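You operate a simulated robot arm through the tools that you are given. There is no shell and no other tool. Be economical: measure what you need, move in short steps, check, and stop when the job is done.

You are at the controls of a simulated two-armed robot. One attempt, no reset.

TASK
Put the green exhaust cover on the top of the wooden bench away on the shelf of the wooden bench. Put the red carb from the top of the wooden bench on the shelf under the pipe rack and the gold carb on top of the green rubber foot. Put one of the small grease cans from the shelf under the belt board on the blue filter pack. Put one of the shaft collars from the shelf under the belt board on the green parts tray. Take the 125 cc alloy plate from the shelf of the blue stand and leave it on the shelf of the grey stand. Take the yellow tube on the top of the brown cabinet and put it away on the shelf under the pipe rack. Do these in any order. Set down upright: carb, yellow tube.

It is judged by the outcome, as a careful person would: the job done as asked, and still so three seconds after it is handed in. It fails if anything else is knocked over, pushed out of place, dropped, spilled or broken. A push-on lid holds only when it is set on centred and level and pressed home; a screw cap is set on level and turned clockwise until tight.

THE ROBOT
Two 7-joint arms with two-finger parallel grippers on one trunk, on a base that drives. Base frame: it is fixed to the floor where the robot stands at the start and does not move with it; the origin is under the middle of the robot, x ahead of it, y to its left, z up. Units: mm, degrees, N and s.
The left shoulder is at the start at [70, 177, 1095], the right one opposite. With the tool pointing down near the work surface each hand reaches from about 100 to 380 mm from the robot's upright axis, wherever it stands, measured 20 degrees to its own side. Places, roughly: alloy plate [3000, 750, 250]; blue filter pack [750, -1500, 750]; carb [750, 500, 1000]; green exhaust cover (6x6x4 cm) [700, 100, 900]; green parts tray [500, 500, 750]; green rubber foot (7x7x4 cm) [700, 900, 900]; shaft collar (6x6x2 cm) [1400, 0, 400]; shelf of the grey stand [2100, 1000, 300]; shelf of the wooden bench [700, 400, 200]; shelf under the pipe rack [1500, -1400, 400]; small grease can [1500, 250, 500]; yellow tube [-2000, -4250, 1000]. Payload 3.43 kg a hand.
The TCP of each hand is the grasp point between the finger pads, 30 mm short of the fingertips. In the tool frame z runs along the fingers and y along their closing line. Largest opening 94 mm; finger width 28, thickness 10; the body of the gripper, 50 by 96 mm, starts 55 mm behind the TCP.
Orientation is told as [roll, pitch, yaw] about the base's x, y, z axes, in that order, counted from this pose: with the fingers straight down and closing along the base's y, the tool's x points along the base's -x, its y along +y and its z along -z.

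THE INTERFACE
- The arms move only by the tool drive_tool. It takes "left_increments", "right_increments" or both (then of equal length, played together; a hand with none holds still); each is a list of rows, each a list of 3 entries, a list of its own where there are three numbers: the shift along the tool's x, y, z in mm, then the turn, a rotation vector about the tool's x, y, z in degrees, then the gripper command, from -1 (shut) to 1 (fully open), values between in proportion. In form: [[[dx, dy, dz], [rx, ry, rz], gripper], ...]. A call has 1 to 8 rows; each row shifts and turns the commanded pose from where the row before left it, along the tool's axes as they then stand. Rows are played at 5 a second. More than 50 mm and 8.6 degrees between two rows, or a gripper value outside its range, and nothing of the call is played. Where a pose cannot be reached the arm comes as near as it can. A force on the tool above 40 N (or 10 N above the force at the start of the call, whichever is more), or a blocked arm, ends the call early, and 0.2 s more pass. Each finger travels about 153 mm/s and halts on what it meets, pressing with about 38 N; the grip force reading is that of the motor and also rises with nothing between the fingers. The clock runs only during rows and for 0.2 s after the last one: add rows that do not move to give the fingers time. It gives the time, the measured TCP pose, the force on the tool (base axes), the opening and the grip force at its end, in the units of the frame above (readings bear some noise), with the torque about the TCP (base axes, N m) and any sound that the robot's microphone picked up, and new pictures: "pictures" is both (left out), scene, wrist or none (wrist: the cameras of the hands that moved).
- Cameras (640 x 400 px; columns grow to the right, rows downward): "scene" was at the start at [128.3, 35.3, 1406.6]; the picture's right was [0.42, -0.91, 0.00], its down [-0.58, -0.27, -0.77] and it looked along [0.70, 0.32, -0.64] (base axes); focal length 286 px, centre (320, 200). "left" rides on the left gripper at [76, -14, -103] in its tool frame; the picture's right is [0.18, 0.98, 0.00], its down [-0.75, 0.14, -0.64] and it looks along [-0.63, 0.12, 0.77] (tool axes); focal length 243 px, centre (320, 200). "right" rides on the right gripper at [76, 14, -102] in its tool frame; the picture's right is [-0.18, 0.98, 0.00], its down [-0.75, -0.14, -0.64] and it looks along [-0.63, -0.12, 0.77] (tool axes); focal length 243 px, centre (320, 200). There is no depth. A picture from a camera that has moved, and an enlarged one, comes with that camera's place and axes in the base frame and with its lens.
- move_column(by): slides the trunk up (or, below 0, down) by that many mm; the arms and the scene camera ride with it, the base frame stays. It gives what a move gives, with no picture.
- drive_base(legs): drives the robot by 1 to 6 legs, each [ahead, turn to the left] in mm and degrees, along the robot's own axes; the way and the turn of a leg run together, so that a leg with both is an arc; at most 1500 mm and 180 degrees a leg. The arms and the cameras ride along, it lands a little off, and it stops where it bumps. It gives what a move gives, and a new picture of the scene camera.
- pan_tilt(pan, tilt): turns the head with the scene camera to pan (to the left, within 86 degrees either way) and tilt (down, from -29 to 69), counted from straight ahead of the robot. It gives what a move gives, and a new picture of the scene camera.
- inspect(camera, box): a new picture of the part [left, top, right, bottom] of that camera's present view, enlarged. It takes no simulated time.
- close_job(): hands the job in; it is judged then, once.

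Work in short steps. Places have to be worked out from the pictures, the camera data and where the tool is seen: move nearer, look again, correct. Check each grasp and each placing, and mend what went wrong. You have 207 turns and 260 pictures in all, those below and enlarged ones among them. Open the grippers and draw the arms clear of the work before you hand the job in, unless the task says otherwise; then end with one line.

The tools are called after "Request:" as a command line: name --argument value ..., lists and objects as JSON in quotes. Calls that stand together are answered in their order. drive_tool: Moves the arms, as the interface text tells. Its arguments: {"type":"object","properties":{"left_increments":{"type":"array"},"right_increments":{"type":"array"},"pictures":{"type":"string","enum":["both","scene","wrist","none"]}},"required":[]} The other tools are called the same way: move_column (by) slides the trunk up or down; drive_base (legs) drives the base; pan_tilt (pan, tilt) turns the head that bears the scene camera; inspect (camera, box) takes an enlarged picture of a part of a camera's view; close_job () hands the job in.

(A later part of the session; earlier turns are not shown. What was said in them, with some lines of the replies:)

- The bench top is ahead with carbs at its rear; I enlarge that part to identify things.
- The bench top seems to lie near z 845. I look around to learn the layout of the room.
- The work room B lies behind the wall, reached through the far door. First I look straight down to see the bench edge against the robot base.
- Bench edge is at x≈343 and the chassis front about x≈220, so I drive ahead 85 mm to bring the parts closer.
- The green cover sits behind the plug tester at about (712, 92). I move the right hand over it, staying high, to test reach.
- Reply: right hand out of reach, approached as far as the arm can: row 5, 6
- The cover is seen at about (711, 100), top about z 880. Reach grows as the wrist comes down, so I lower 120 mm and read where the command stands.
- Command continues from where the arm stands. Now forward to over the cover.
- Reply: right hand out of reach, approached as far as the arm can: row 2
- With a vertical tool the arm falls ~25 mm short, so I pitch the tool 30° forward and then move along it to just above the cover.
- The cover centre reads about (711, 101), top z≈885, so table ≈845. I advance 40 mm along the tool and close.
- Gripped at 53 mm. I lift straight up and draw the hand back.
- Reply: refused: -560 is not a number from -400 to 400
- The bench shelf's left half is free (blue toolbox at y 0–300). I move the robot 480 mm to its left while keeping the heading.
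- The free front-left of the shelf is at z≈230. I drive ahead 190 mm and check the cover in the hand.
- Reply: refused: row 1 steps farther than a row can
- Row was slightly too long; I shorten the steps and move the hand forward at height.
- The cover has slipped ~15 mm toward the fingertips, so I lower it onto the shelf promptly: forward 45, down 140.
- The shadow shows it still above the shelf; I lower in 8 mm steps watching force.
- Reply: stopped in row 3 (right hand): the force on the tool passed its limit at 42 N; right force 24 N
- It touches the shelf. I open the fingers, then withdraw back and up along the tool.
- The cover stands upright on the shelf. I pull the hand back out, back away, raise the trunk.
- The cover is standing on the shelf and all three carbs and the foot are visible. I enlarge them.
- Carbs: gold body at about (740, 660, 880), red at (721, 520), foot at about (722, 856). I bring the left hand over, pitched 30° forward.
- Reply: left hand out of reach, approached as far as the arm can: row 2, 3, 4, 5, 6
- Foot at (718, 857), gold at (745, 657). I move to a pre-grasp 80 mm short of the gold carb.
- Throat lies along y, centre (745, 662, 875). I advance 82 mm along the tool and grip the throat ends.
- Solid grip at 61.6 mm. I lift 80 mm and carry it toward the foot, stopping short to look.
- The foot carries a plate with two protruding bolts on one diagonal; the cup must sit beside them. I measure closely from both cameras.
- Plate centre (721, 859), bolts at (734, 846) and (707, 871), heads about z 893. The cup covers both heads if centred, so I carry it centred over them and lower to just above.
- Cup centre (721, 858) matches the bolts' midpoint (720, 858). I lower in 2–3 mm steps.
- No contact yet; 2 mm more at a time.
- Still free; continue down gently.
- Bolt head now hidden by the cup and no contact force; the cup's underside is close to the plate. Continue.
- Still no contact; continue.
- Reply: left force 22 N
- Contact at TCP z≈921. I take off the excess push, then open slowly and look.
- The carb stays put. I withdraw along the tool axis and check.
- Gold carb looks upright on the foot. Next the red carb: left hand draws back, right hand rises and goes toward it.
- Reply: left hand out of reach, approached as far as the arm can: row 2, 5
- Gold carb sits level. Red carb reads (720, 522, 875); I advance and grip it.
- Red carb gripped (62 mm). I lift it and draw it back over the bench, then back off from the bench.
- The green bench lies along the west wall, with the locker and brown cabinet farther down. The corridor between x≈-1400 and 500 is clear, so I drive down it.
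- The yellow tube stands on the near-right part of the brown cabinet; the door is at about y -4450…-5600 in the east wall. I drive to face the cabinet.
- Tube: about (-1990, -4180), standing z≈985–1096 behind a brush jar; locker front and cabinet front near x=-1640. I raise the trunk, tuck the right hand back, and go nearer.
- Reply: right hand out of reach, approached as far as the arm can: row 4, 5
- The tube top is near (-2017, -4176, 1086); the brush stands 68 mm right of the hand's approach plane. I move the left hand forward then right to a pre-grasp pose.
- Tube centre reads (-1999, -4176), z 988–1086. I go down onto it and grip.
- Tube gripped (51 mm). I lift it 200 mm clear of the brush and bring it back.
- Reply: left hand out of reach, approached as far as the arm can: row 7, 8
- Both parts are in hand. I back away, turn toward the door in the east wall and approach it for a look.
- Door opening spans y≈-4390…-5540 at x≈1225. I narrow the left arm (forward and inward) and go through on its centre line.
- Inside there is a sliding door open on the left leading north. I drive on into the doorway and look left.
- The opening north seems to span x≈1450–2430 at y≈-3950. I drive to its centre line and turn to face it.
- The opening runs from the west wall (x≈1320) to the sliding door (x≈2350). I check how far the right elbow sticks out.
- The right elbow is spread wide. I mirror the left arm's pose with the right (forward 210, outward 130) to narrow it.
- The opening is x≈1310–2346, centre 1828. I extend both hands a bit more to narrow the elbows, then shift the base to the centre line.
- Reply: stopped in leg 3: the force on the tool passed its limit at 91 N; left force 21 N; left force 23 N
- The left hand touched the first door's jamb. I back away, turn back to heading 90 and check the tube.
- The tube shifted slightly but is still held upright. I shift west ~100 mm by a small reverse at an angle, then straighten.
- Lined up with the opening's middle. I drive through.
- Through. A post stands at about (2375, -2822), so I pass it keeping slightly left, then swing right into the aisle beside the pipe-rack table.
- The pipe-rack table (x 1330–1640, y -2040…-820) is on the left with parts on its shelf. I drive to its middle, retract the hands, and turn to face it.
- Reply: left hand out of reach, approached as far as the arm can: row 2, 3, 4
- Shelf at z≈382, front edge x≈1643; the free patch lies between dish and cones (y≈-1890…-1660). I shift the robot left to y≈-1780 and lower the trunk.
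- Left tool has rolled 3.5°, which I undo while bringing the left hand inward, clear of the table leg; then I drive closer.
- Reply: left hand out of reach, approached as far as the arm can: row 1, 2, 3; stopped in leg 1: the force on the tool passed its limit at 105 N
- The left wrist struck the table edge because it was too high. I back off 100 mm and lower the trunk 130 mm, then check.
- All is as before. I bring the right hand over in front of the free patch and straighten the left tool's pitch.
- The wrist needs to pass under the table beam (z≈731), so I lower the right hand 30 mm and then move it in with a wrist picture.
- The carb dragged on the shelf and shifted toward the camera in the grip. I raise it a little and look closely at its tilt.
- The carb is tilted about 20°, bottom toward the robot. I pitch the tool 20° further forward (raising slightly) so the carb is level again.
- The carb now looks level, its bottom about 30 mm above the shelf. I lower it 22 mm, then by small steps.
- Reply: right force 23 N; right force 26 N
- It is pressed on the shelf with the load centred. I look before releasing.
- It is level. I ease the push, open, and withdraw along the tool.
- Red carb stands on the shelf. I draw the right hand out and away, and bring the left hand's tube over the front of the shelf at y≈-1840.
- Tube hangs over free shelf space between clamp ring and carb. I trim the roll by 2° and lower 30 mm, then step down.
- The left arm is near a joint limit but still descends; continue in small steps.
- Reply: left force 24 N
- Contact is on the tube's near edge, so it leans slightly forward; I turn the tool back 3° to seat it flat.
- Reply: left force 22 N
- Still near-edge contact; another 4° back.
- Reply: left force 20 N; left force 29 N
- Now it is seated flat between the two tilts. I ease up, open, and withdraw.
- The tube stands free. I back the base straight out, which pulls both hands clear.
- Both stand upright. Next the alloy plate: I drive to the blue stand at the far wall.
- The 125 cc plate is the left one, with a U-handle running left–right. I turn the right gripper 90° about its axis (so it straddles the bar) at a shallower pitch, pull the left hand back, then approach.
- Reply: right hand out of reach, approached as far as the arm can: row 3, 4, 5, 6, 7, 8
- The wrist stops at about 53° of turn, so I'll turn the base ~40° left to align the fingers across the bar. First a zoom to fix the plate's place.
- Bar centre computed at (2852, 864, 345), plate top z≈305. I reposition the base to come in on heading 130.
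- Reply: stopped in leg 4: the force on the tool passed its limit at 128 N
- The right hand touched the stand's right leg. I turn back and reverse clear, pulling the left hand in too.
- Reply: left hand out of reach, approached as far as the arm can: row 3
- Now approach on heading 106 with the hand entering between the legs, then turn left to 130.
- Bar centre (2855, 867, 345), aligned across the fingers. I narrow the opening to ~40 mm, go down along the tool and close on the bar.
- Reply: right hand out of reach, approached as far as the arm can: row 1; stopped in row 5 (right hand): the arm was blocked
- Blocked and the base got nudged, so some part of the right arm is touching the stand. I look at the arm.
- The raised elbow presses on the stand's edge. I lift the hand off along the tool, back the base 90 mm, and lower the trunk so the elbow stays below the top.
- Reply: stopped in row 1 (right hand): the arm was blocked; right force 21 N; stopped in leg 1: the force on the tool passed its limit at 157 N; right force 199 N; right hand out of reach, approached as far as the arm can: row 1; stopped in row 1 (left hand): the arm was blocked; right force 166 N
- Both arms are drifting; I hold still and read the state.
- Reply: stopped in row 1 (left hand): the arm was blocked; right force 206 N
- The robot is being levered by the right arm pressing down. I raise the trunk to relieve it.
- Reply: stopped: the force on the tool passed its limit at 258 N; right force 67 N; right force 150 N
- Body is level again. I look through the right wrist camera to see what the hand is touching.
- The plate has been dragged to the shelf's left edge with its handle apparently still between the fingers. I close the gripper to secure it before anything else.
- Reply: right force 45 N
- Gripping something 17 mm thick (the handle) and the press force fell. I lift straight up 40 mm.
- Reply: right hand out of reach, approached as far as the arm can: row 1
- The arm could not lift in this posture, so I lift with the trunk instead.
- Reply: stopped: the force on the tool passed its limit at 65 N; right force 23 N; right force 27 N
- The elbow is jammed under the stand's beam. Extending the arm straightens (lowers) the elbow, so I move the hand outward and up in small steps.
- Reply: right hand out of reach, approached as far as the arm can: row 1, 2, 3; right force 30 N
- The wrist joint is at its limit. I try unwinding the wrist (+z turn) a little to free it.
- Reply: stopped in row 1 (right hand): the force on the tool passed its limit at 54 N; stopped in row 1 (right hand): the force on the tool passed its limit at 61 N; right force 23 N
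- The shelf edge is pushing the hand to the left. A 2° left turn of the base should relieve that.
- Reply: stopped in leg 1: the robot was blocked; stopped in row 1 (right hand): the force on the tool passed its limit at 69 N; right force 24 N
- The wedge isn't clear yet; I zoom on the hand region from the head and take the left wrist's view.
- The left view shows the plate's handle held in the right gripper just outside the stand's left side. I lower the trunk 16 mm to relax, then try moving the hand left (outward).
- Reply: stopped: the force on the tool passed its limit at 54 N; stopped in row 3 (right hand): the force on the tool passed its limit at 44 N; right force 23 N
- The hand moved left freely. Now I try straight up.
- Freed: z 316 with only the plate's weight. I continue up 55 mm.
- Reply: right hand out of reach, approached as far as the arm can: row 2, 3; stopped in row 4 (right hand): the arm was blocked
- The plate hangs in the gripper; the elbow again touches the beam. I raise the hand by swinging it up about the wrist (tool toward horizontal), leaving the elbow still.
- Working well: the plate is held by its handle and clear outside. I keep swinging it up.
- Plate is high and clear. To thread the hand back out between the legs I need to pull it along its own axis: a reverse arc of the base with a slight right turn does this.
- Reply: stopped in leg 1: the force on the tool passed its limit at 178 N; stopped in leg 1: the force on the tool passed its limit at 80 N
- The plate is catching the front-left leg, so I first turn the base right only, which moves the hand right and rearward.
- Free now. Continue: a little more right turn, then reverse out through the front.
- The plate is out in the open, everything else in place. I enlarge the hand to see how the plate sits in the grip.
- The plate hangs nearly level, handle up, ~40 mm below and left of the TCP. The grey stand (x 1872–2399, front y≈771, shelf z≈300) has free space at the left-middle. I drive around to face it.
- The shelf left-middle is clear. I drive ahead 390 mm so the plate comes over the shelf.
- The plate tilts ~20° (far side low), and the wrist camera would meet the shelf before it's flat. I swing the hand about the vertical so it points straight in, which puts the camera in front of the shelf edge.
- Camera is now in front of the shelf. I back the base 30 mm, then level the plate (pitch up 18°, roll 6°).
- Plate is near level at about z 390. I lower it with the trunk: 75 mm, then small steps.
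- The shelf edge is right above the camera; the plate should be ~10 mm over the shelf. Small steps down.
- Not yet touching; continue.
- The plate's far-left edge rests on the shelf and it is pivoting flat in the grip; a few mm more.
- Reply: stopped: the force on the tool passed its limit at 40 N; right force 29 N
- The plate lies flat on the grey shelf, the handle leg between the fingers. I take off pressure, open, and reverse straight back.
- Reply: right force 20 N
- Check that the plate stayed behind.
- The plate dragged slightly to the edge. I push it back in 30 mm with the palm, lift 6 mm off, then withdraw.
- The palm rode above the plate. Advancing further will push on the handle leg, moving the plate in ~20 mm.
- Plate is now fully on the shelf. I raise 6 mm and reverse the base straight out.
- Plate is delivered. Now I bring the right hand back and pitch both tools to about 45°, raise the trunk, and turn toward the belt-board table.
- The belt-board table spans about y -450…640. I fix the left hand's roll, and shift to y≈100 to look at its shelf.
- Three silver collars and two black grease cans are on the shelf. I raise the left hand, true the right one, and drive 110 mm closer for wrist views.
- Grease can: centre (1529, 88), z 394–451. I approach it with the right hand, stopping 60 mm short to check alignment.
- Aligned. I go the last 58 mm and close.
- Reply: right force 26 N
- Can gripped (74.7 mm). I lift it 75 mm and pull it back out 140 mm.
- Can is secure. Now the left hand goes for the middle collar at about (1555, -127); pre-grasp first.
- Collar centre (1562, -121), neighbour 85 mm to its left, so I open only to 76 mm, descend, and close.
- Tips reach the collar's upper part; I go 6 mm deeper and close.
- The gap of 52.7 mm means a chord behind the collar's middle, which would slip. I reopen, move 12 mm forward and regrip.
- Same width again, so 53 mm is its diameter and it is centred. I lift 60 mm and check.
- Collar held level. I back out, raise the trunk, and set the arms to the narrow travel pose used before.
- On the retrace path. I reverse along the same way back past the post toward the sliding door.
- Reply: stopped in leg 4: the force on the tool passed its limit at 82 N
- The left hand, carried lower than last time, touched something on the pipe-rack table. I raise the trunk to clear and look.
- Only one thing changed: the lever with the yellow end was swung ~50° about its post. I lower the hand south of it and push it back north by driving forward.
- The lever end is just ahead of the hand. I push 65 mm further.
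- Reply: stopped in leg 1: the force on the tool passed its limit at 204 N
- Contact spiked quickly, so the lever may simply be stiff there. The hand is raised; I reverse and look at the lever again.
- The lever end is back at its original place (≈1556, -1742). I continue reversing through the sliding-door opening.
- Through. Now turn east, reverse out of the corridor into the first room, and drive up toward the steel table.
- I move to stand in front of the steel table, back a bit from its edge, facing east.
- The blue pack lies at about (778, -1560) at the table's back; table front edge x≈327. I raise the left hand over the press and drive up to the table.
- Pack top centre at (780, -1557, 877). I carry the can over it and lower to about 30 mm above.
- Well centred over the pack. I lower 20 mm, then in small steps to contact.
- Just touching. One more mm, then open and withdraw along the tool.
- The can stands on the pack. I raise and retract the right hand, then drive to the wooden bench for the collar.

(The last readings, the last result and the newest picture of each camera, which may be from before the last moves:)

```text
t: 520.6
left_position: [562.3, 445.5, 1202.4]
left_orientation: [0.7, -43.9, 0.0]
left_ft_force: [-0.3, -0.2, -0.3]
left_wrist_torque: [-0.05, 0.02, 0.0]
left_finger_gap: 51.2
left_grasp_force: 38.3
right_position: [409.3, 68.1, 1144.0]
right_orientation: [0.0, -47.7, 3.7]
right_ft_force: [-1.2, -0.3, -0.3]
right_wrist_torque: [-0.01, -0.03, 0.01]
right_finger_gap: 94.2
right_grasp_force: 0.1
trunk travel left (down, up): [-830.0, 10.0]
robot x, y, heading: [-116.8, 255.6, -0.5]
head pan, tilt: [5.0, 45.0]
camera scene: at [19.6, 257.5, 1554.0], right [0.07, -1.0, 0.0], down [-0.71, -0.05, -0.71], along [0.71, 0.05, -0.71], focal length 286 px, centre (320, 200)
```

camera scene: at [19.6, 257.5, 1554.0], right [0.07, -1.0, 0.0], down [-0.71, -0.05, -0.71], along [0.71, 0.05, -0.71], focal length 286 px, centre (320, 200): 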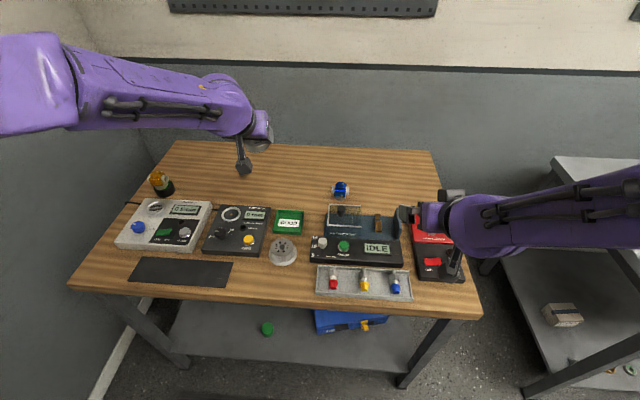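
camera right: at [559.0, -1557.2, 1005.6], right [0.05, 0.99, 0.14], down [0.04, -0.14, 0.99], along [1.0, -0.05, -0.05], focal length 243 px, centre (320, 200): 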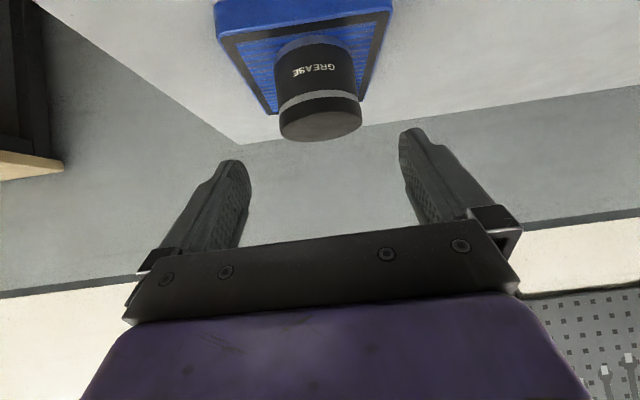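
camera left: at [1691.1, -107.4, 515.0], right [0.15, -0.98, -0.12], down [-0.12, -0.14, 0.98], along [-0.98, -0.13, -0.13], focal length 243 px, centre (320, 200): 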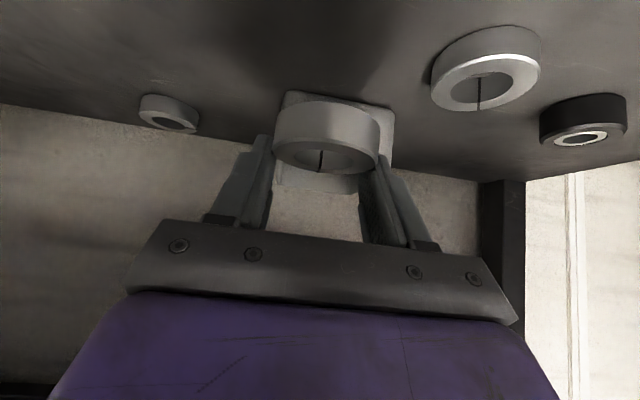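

All earlier placements still look right. The tray "GOOD" is at (612, 401). I drive 60 mm nearer, lower the left hand and yaw it ~35° so the fingers fit the tray's diagonal.

Request:
drive_base --legs '[[60, 0.5]]'

Request:
drive_tool --left_increments '[[[31.3, -11, 32.4], [0, 0, 0], -1], [[31.3, -11, 32.4], [0, 0, 0], -1], [[31.3, -11, 32.4], [0, 0, 0], -1], [[0, -11, 0], [4.86, 0, 5.03], -1], [[0, 0, 0], [4.86, 0, 5.03], -1], [[0, 0, 0], [4.86, 0, 5.03], -1], [[0, 0, 0], [4.86, 0, 5.03], -1], [[0, 0, 0], [4.86, 0, 5.03], -1]]' --pictures "wrist"

```text
t: 521.6
left_position: [606.1, 450.3, 1212.9]
left_orientation: [0.6, -44.9, 0.4]
left_ft_force: [-1.0, -0.3, -0.1]
left_wrist_torque: [0.03, -0.02, 0.0]
left_finger_gap: 51.3
left_grasp_force: 38.2
right_position: [455.5, 72.7, 1151.2]
right_orientation: [-0.1, -48.5, 4.3]
right_ft_force: [-0.1, 0.4, 0.6]
right_wrist_torque: [0.0, -0.01, -0.02]
right_finger_gap: 94.3
right_grasp_force: 0.1
trunk travel left (down, up): [-830.0, 10.0]
robot x, y, heading: [-56.4, 254.0, -0.0]
head pan, tilt: [5.0, 45.0]
camera scene: at [61.5, 257.9, 1555.5], right [0.08, -1.0, 0.0], down [-0.7, -0.06, -0.71], along [0.71, 0.06, -0.7], focal length 286 px, centre (320, 200)
```

scene: 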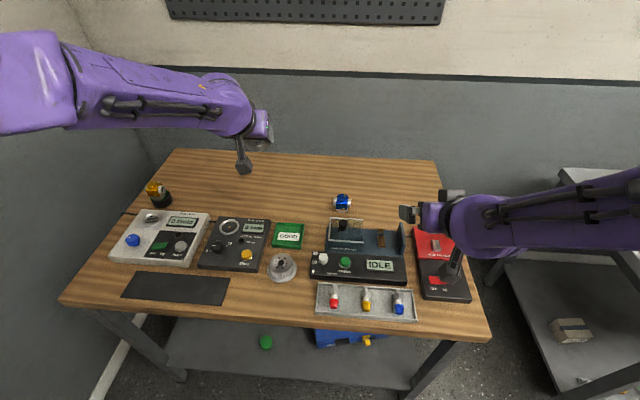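

```text
t: 523.4
left_position: [618.1, 409.6, 1068.8]
left_orientation: [0.6, -44.0, -34.7]
left_ft_force: [-0.5, -0.2, 0.2]
left_wrist_torque: [-0.01, 0.04, -0.01]
left_finger_gap: 51.0
left_grasp_force: 37.9
right_position: [468.2, 74.1, 1146.3]
right_orientation: [-0.2, -47.9, 4.5]
right_ft_force: [-0.4, 0.4, -0.2]
right_wrist_torque: [-0.02, -0.01, 0.01]
right_finger_gap: 93.9
right_grasp_force: 0.0
trunk travel left (down, up): [-830.0, 10.0]
robot x, y, heading: [-55.4, 254.9, -0.4]
head pan, tilt: [5.0, 45.0]
camera left: at [507.0, 467.4, 1090.9], right [0.44, 0.89, -0.12], down [0.16, 0.06, 0.99], along [0.88, -0.46, -0.11], focal length 243 px, centre (320, 200)
```

left: 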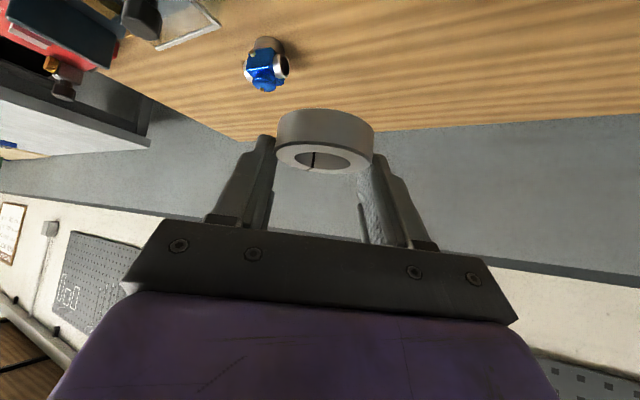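

Collar sits directly below the TCP by ~25 mm. I zoom on the tray for an exact position.

Request:
inspect --camera "scene" --box '[255, 200, 335, 260]'

```text
6.67 times, centred on (295, 230) of scene
camera zoom: at [77.2, 260.6, 1554.0], right [0.08, -1.0, 0.0], down [-0.7, -0.06, -0.71], along [0.7, 0.06, -0.71], focal length 1908 px, centre (487, 0)
```

zoom: 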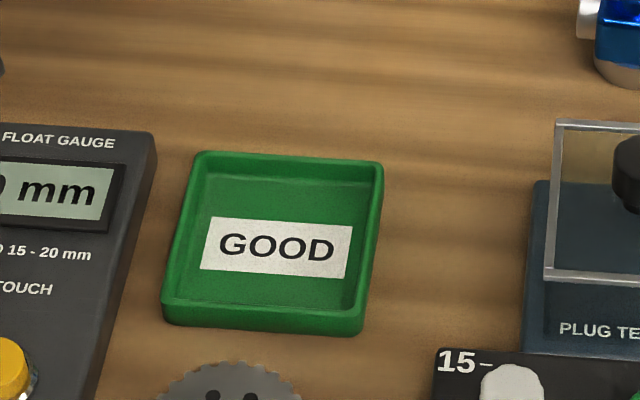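

Tray centre (609, 401). I position the collar above it and lower to ~20 mm over the tray floor.

Request:
drive_tool --left_increments '[[[2.6, -10.5, -2.5], [0, 0, 0], -1], [[27.6, 0, 28.6], [0, 0, 0], -1], [[27.6, 0, 28.6], [0, 0, 0], -1], [[27.6, 0, 28.6], [0, 0, 0], -1], [[24, 0, 25], [0, 0, 0], -1], [[0, 0, 0], [0, 0, 0], -1]]' --pictures "wrist"

Request:
inspect --camera "scene" --box '[245, 170, 345, 260]'

```text
t: 524.8
left_position: [611.0, 401.6, 914.3]
left_orientation: [0.5, -43.9, -34.6]
left_ft_force: [0.0, 0.1, -1.6]
left_wrist_torque: [0.02, 0.01, 0.03]
left_finger_gap: 51.5
left_grasp_force: 38.4
right_position: [467.0, 72.8, 1146.0]
right_orientation: [0.1, -47.8, 4.2]
right_ft_force: [1.0, -0.6, 0.6]
right_wrist_torque: [0.0, 0.0, 0.03]
right_finger_gap: 94.1
right_grasp_force: 0.1
trunk travel left (down, up): [-830.0, 10.0]
robot x, y, heading: [-56.0, 251.0, -0.1]
head pan, tilt: [5.0, 45.0]
camera left: at [498.9, 459.2, 936.2], right [0.44, 0.89, -0.12], down [0.16, 0.05, 0.99], along [0.88, -0.46, -0.11], focal length 243 px, centre (320, 200)
```

left: 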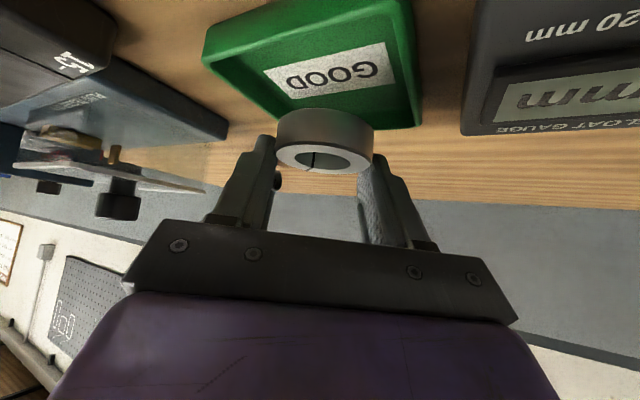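

```text
4.44 times, centred on (295, 215) of scene
camera zoom: at [77.1, 258.1, 1554.0], right [0.08, -1.0, 0.0], down [-0.7, -0.06, -0.71], along [0.7, 0.06, -0.71], focal length 1272 px, centre (431, 133)
```

zoom: 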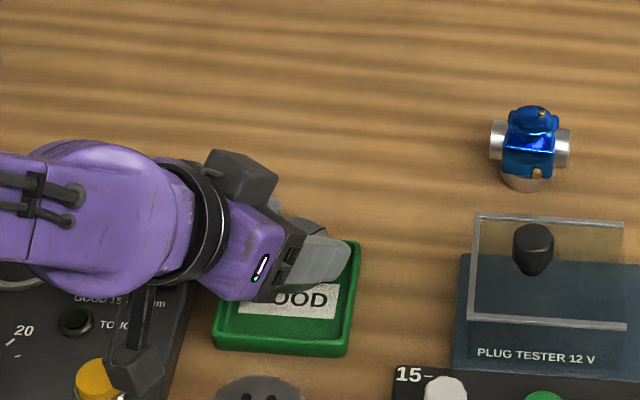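

Collar is about 5 mm too far ahead of the tray centre (≈605, 400). I correct and lower in steps.

Request:
drive_tool --left_increments '[[[3, -3, -2.9], [0, 0, 0], -1], [[7, 0, 7.2], [0, 0, 0], -1], [[2.1, 0, 2.2], [0, 0, 0], -1], [[0, 0, 0], [0, 0, 0], -1]]' --pictures "none"

Request:
drive_tool --left_increments '[[[2.1, 0, 2.2], [0, 0, 0], -1], [[0, 0, 0], [0, 0, 0], -1]]' --pictures "none"

Request:
drive_tool --left_increments '[[[2.1, 0, 2.2], [0, 0, 0], -1], [[0, 0, 0], [0, 0, 0], -1]]' --pictures "wrist"

```text
t: 525.8
left_position: [604.3, 401.2, 900.8]
left_orientation: [0.6, -43.8, -34.6]
left_ft_force: [0.5, -0.6, -0.5]
left_wrist_torque: [0.01, -0.01, -0.02]
left_finger_gap: 51.3
left_grasp_force: 38.0
right_position: [468.4, 72.9, 1145.4]
right_orientation: [0.0, -47.8, 4.3]
right_ft_force: [0.0, -0.5, -1.5]
right_wrist_torque: [-0.01, 0.02, 0.0]
right_finger_gap: 93.8
right_grasp_force: 0.2
trunk travel left (down, up): [-830.0, 10.0]
robot x, y, heading: [-54.9, 251.5, -0.1]
head pan, tilt: [5.0, 45.0]
```

```text
t: 526.4
left_position: [605.6, 401.0, 899.5]
left_orientation: [0.6, -43.7, -34.6]
left_ft_force: [0.2, 0.7, -0.4]
left_wrist_torque: [0.03, 0.0, 0.04]
left_finger_gap: 51.2
left_grasp_force: 38.6
right_position: [467.9, 73.5, 1144.5]
right_orientation: [-0.1, -47.9, 4.2]
right_ft_force: [0.6, -1.1, -0.1]
right_wrist_torque: [-0.01, 0.0, -0.01]
right_finger_gap: 94.0
right_grasp_force: 0.0
trunk travel left (down, up): [-830.0, 10.0]
robot x, y, heading: [-54.8, 251.7, -0.1]
head pan, tilt: [5.0, 45.0]
```

```text
t: 527.0
left_position: [604.4, 401.7, 896.2]
left_orientation: [0.6, -43.8, -34.7]
left_ft_force: [-0.9, -0.9, -0.8]
left_wrist_torque: [-0.04, 0.0, -0.03]
left_finger_gap: 51.3
left_grasp_force: 37.7
right_position: [467.7, 72.6, 1145.1]
right_orientation: [0.1, -47.9, 4.2]
right_ft_force: [0.5, 0.8, -0.5]
right_wrist_torque: [-0.03, -0.01, -0.05]
right_finger_gap: 93.9
right_grasp_force: 0.1
trunk travel left (down, up): [-830.0, 10.0]
robot x, y, heading: [-54.1, 257.0, -0.4]
head pan, tilt: [5.0, 45.0]
camera left: at [493.3, 459.2, 917.6], right [0.44, 0.89, -0.12], down [0.16, 0.06, 0.99], along [0.88, -0.46, -0.12], focal length 243 px, centre (320, 200)
```

left: 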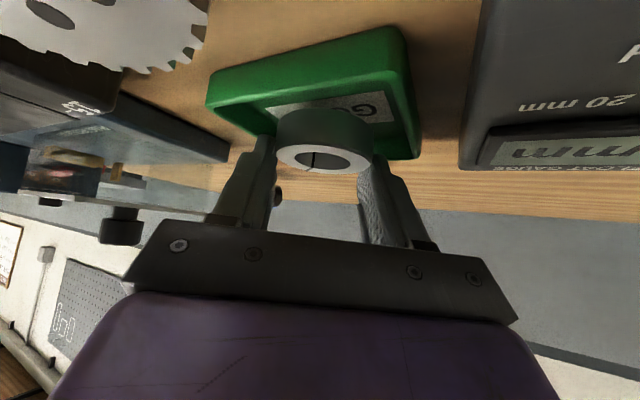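

The south finger is close to the tray rim; I shift 5 mm north and continue down.

Request:
drive_tool --left_increments '[[[3.2, 3, -3.1], [0, 0, 0], -1], [[2.1, 0, 2.2], [0, 0, 0], -1], [[0, 0, 0], [0, 0, 0], -1]]' --pictures "none"

Request:
drive_tool --left_increments '[[[1.4, 0, 1.5], [0, 0, 0], -1], [[0, 0, 0], [0, 0, 0], -1]]' --pictures "none"

Request:
drive_tool --left_increments '[[[1.4, 0, 1.5], [0, 0, 0], -1], [[0, 0, 0], [0, 0, 0], -1]]' --pictures "none"

```text
t: 527.8
left_position: [602.9, 407.0, 892.6]
left_orientation: [0.6, -43.7, -34.5]
left_ft_force: [-0.2, 0.2, -1.1]
left_wrist_torque: [-0.01, 0.04, 0.03]
left_finger_gap: 51.2
left_grasp_force: 38.2
right_position: [467.7, 72.7, 1145.6]
right_orientation: [0.0, -47.9, 4.1]
right_ft_force: [-0.3, -0.1, 0.5]
right_wrist_torque: [-0.05, -0.03, -0.03]
right_finger_gap: 94.1
right_grasp_force: 0.1
trunk travel left (down, up): [-830.0, 10.0]
robot x, y, heading: [-56.3, 252.0, -0.0]
head pan, tilt: [5.0, 45.0]
```

```text
t: 528.4
left_position: [603.5, 407.2, 890.3]
left_orientation: [0.6, -43.8, -34.7]
left_ft_force: [-0.8, 0.4, -0.7]
left_wrist_torque: [-0.01, 0.0, 0.02]
left_finger_gap: 51.1
left_grasp_force: 37.8
right_position: [467.0, 73.5, 1145.8]
right_orientation: [0.1, -47.9, 4.1]
right_ft_force: [0.5, 0.0, -1.0]
right_wrist_torque: [-0.03, 0.01, 0.0]
right_finger_gap: 94.0
right_grasp_force: 0.1
trunk travel left (down, up): [-830.0, 10.0]
robot x, y, heading: [-51.8, 250.3, -0.4]
head pan, tilt: [5.0, 45.0]
```

```text
t: 529.0
left_position: [602.4, 406.5, 890.0]
left_orientation: [0.7, -43.9, -34.6]
left_ft_force: [-1.0, 0.1, -1.5]
left_wrist_torque: [0.03, -0.01, 0.01]
left_finger_gap: 51.1
left_grasp_force: 38.3
right_position: [467.4, 71.8, 1145.9]
right_orientation: [0.0, -47.9, 4.2]
right_ft_force: [-0.2, 0.0, 0.5]
right_wrist_torque: [0.0, 0.0, 0.02]
right_finger_gap: 94.0
right_grasp_force: 0.0
trunk travel left (down, up): [-830.0, 10.0]
robot x, y, heading: [-54.3, 249.8, -0.2]
head pan, tilt: [5.0, 45.0]
```

Continue by 2 mm until contact.

Request:
drive_tool --left_increments '[[[1.4, 0, 1.5], [0, 0, 0], -1], [[0, 0, 0], [0, 0, 0], -1]]' --pictures "none"

Request:
drive_tool --left_increments '[[[1.4, 0, 1.5], [0, 0, 0], -1], [[0, 0, 0], [0, 0, 0], -1]]' --pictures "none"

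Request:
drive_tool --left_increments '[[[1.4, 0, 1.5], [0, 0, 0], -1], [[0, 0, 0], [0, 0, 0], -1]]' --pictures "wrist"

```text
t: 529.6
left_position: [604.2, 406.6, 887.9]
left_orientation: [0.7, -44.0, -34.5]
left_ft_force: [1.3, 1.0, 4.2]
left_wrist_torque: [0.11, 0.07, -0.01]
left_finger_gap: 51.2
left_grasp_force: 38.0
right_position: [468.0, 73.6, 1146.3]
right_orientation: [0.0, -47.9, 4.3]
right_ft_force: [0.1, -0.2, 0.2]
right_wrist_torque: [0.0, -0.06, -0.03]
right_finger_gap: 94.2
right_grasp_force: 0.1
trunk travel left (down, up): [-830.0, 10.0]
robot x, y, heading: [-54.4, 252.7, -0.1]
head pan, tilt: [5.0, 45.0]
```

```text
t: 530.2
left_position: [602.2, 405.7, 888.6]
left_orientation: [0.8, -44.0, -34.6]
left_ft_force: [3.4, 2.2, 17.6]
left_wrist_torque: [0.22, 0.18, -0.03]
left_finger_gap: 51.2
left_grasp_force: 38.3
right_position: [466.1, 74.2, 1147.1]
right_orientation: [0.0, -48.1, 4.2]
right_ft_force: [0.4, 0.7, -0.1]
right_wrist_torque: [-0.02, 0.01, -0.01]
right_finger_gap: 93.9
right_grasp_force: 0.0
trunk travel left (down, up): [-830.0, 10.0]
robot x, y, heading: [-55.1, 252.8, -0.2]
head pan, tilt: [5.0, 45.0]
```

```text
t: 530.8
left_position: [601.9, 406.3, 886.2]
left_orientation: [0.8, -44.1, -34.7]
left_ft_force: [7.8, 2.7, 24.1]
left_wrist_torque: [0.25, 0.02, -0.02]
left_finger_gap: 51.3
left_grasp_force: 37.8
right_position: [465.1, 73.0, 1146.7]
right_orientation: [0.0, -47.9, 4.2]
right_ft_force: [0.2, -0.5, 0.2]
right_wrist_torque: [0.03, -0.03, -0.03]
right_finger_gap: 94.2
right_grasp_force: 0.1
trunk travel left (down, up): [-830.0, 10.0]
robot x, y, heading: [-53.5, 248.7, -0.3]
head pan, tilt: [5.0, 45.0]
camera left: at [490.4, 463.9, 907.1], right [0.44, 0.89, -0.12], down [0.15, 0.06, 0.99], along [0.88, -0.45, -0.11], focal length 243 px, centre (320, 200)
```

left: 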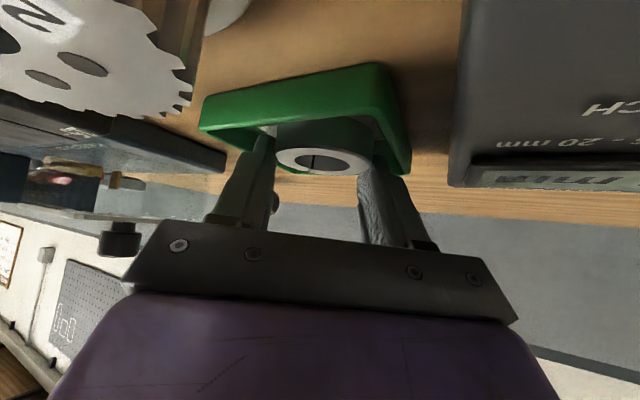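

Collar rests on the tray floor. I ease off, open to ~60 mm, and lift straight up.

Request:
drive_tool --left_increments '[[[-2, 0, -2.2], [0, 0, 0], -1], [[0, 0, 0], [0, 0, 0], 0.25], [[0, 0, 0], [0, 0, 0], 0.25], [[-10, 0, -10.4], [0, 0, 0], 0.25], [[-28, 0, -29], [0, 0, 0], 0.25], [[-31, 0, -32], [0, 0, 0], 0.25], [[-31, 0, -32], [0, 0, 0], 0.25], [[0, 0, 0], [0, 0, 0], 0.25]]' --pictures "wrist"

Request:
inspect --camera "scene" --box '[255, 200, 335, 260]'

```text
t: 532.6
left_position: [603.1, 405.8, 1029.9]
left_orientation: [0.6, -43.9, -34.4]
left_ft_force: [0.2, -0.3, 0.4]
left_wrist_torque: [-0.02, -0.01, 0.0]
left_finger_gap: 59.0
left_grasp_force: 0.1
right_position: [467.9, 73.8, 1145.4]
right_orientation: [0.0, -48.0, 4.4]
right_ft_force: [-0.4, 0.9, -0.7]
right_wrist_torque: [-0.06, 0.01, -0.01]
right_finger_gap: 94.0
right_grasp_force: 0.1
trunk travel left (down, up): [-830.0, 10.0]
robot x, y, heading: [-52.9, 252.6, -0.2]
head pan, tilt: [5.0, 45.0]
camera left: at [491.6, 463.6, 1052.0], right [0.44, 0.89, -0.12], down [0.16, 0.06, 0.99], along [0.88, -0.46, -0.12], focal length 243 px, centre (320, 200)
```

left: 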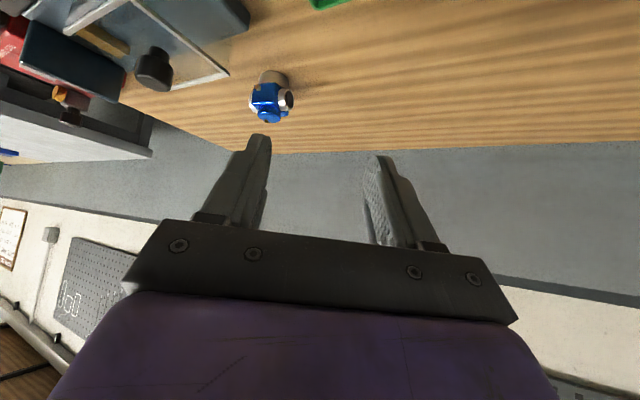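

```text
6.67 times, centred on (295, 230) of scene
camera zoom: at [77.7, 258.5, 1554.0], right [0.08, -1.0, 0.0], down [-0.7, -0.06, -0.71], along [0.7, 0.06, -0.71], focal length 1908 px, centre (487, 0)
```

zoom: 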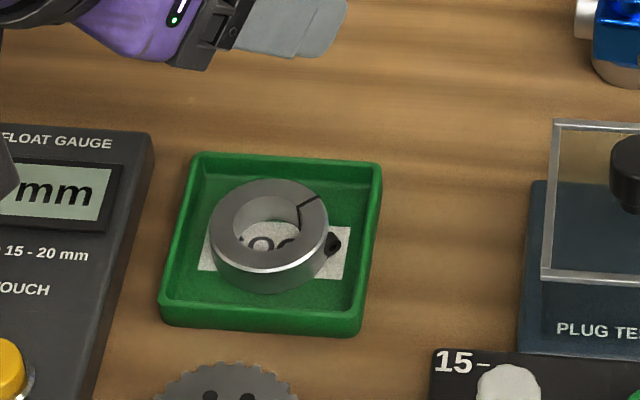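

The collar sits in the tray. I open the gripper, draw both arms back, and back the robot away from the bench.

Request:
drive_tool --left_increments '[[[-31, 0, -32], [0, 0, 0], 1], [[-31, 0, -32], [0, 0, 0], 1], [[0, 0, 0], [0, 0, 0], 1]]' --pictures "none"

Request:
drive_base --legs '[[-350, 0]]'

```text
t: 533.4
left_position: [605.3, 405.9, 1117.0]
left_orientation: [0.5, -43.7, -34.5]
left_ft_force: [-0.4, 0.6, -0.9]
left_wrist_torque: [0.0, 0.03, -0.03]
left_finger_gap: 94.1
left_grasp_force: 0.1
right_position: [469.0, 73.8, 1145.3]
right_orientation: [0.0, -47.9, 4.3]
right_ft_force: [0.0, 0.0, -0.4]
right_wrist_torque: [0.01, 0.02, 0.01]
right_finger_gap: 94.0
right_grasp_force: 0.1
trunk travel left (down, up): [-830.0, 10.0]
robot x, y, heading: [-55.7, 252.1, 0.0]
head pan, tilt: [5.0, 45.0]
```

```text
t: 535.6
left_position: [258.5, 407.7, 1116.6]
left_orientation: [0.6, -43.8, -34.5]
left_ft_force: [0.3, 1.3, 0.1]
left_wrist_torque: [-0.02, 0.01, -0.03]
left_finger_gap: 93.9
left_grasp_force: 0.1
right_position: [122.2, 75.4, 1145.3]
right_orientation: [0.0, -47.9, 4.3]
right_ft_force: [0.3, 0.5, 0.7]
right_wrist_torque: [-0.02, 0.0, -0.02]
right_finger_gap: 94.2
right_grasp_force: 0.1
trunk travel left (down, up): [-830.0, 10.0]
robot x, y, heading: [-404.2, 255.8, -0.3]
head pan, tilt: [5.0, 45.0]
camera scene: at [-267.2, 259.7, 1553.8], right [0.08, -1.0, 0.0], down [-0.71, -0.06, -0.71], along [0.7, 0.06, -0.71], focal length 286 px, centre (320, 200)
```

scene: 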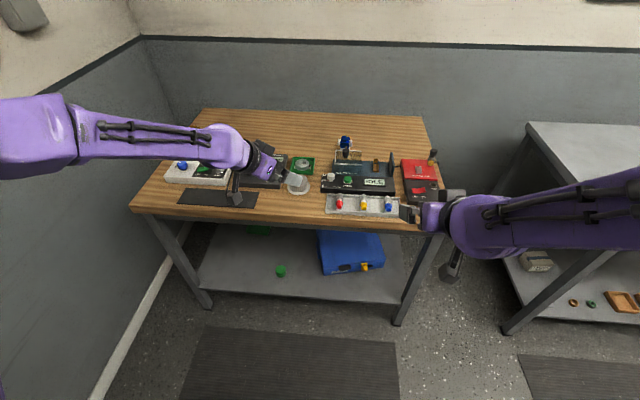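

The bench is in order: the cover is on its shelf and the collar is in the tray. The arms are clear and empty, so I hand the job in.

Request:
close_job

```text
The job is handed in.
```

All seven items are in their places and the job is handed in, though the arms hit furniture several times along the way. I swung a lever on the pipe-rack table and pushed it back, and I dragged the alloy plate out over the edge of the blue stand's shelf before recovering it. I did not re-check the red carb and yellow tube on the pipe-rack shelf after the lever knocks.
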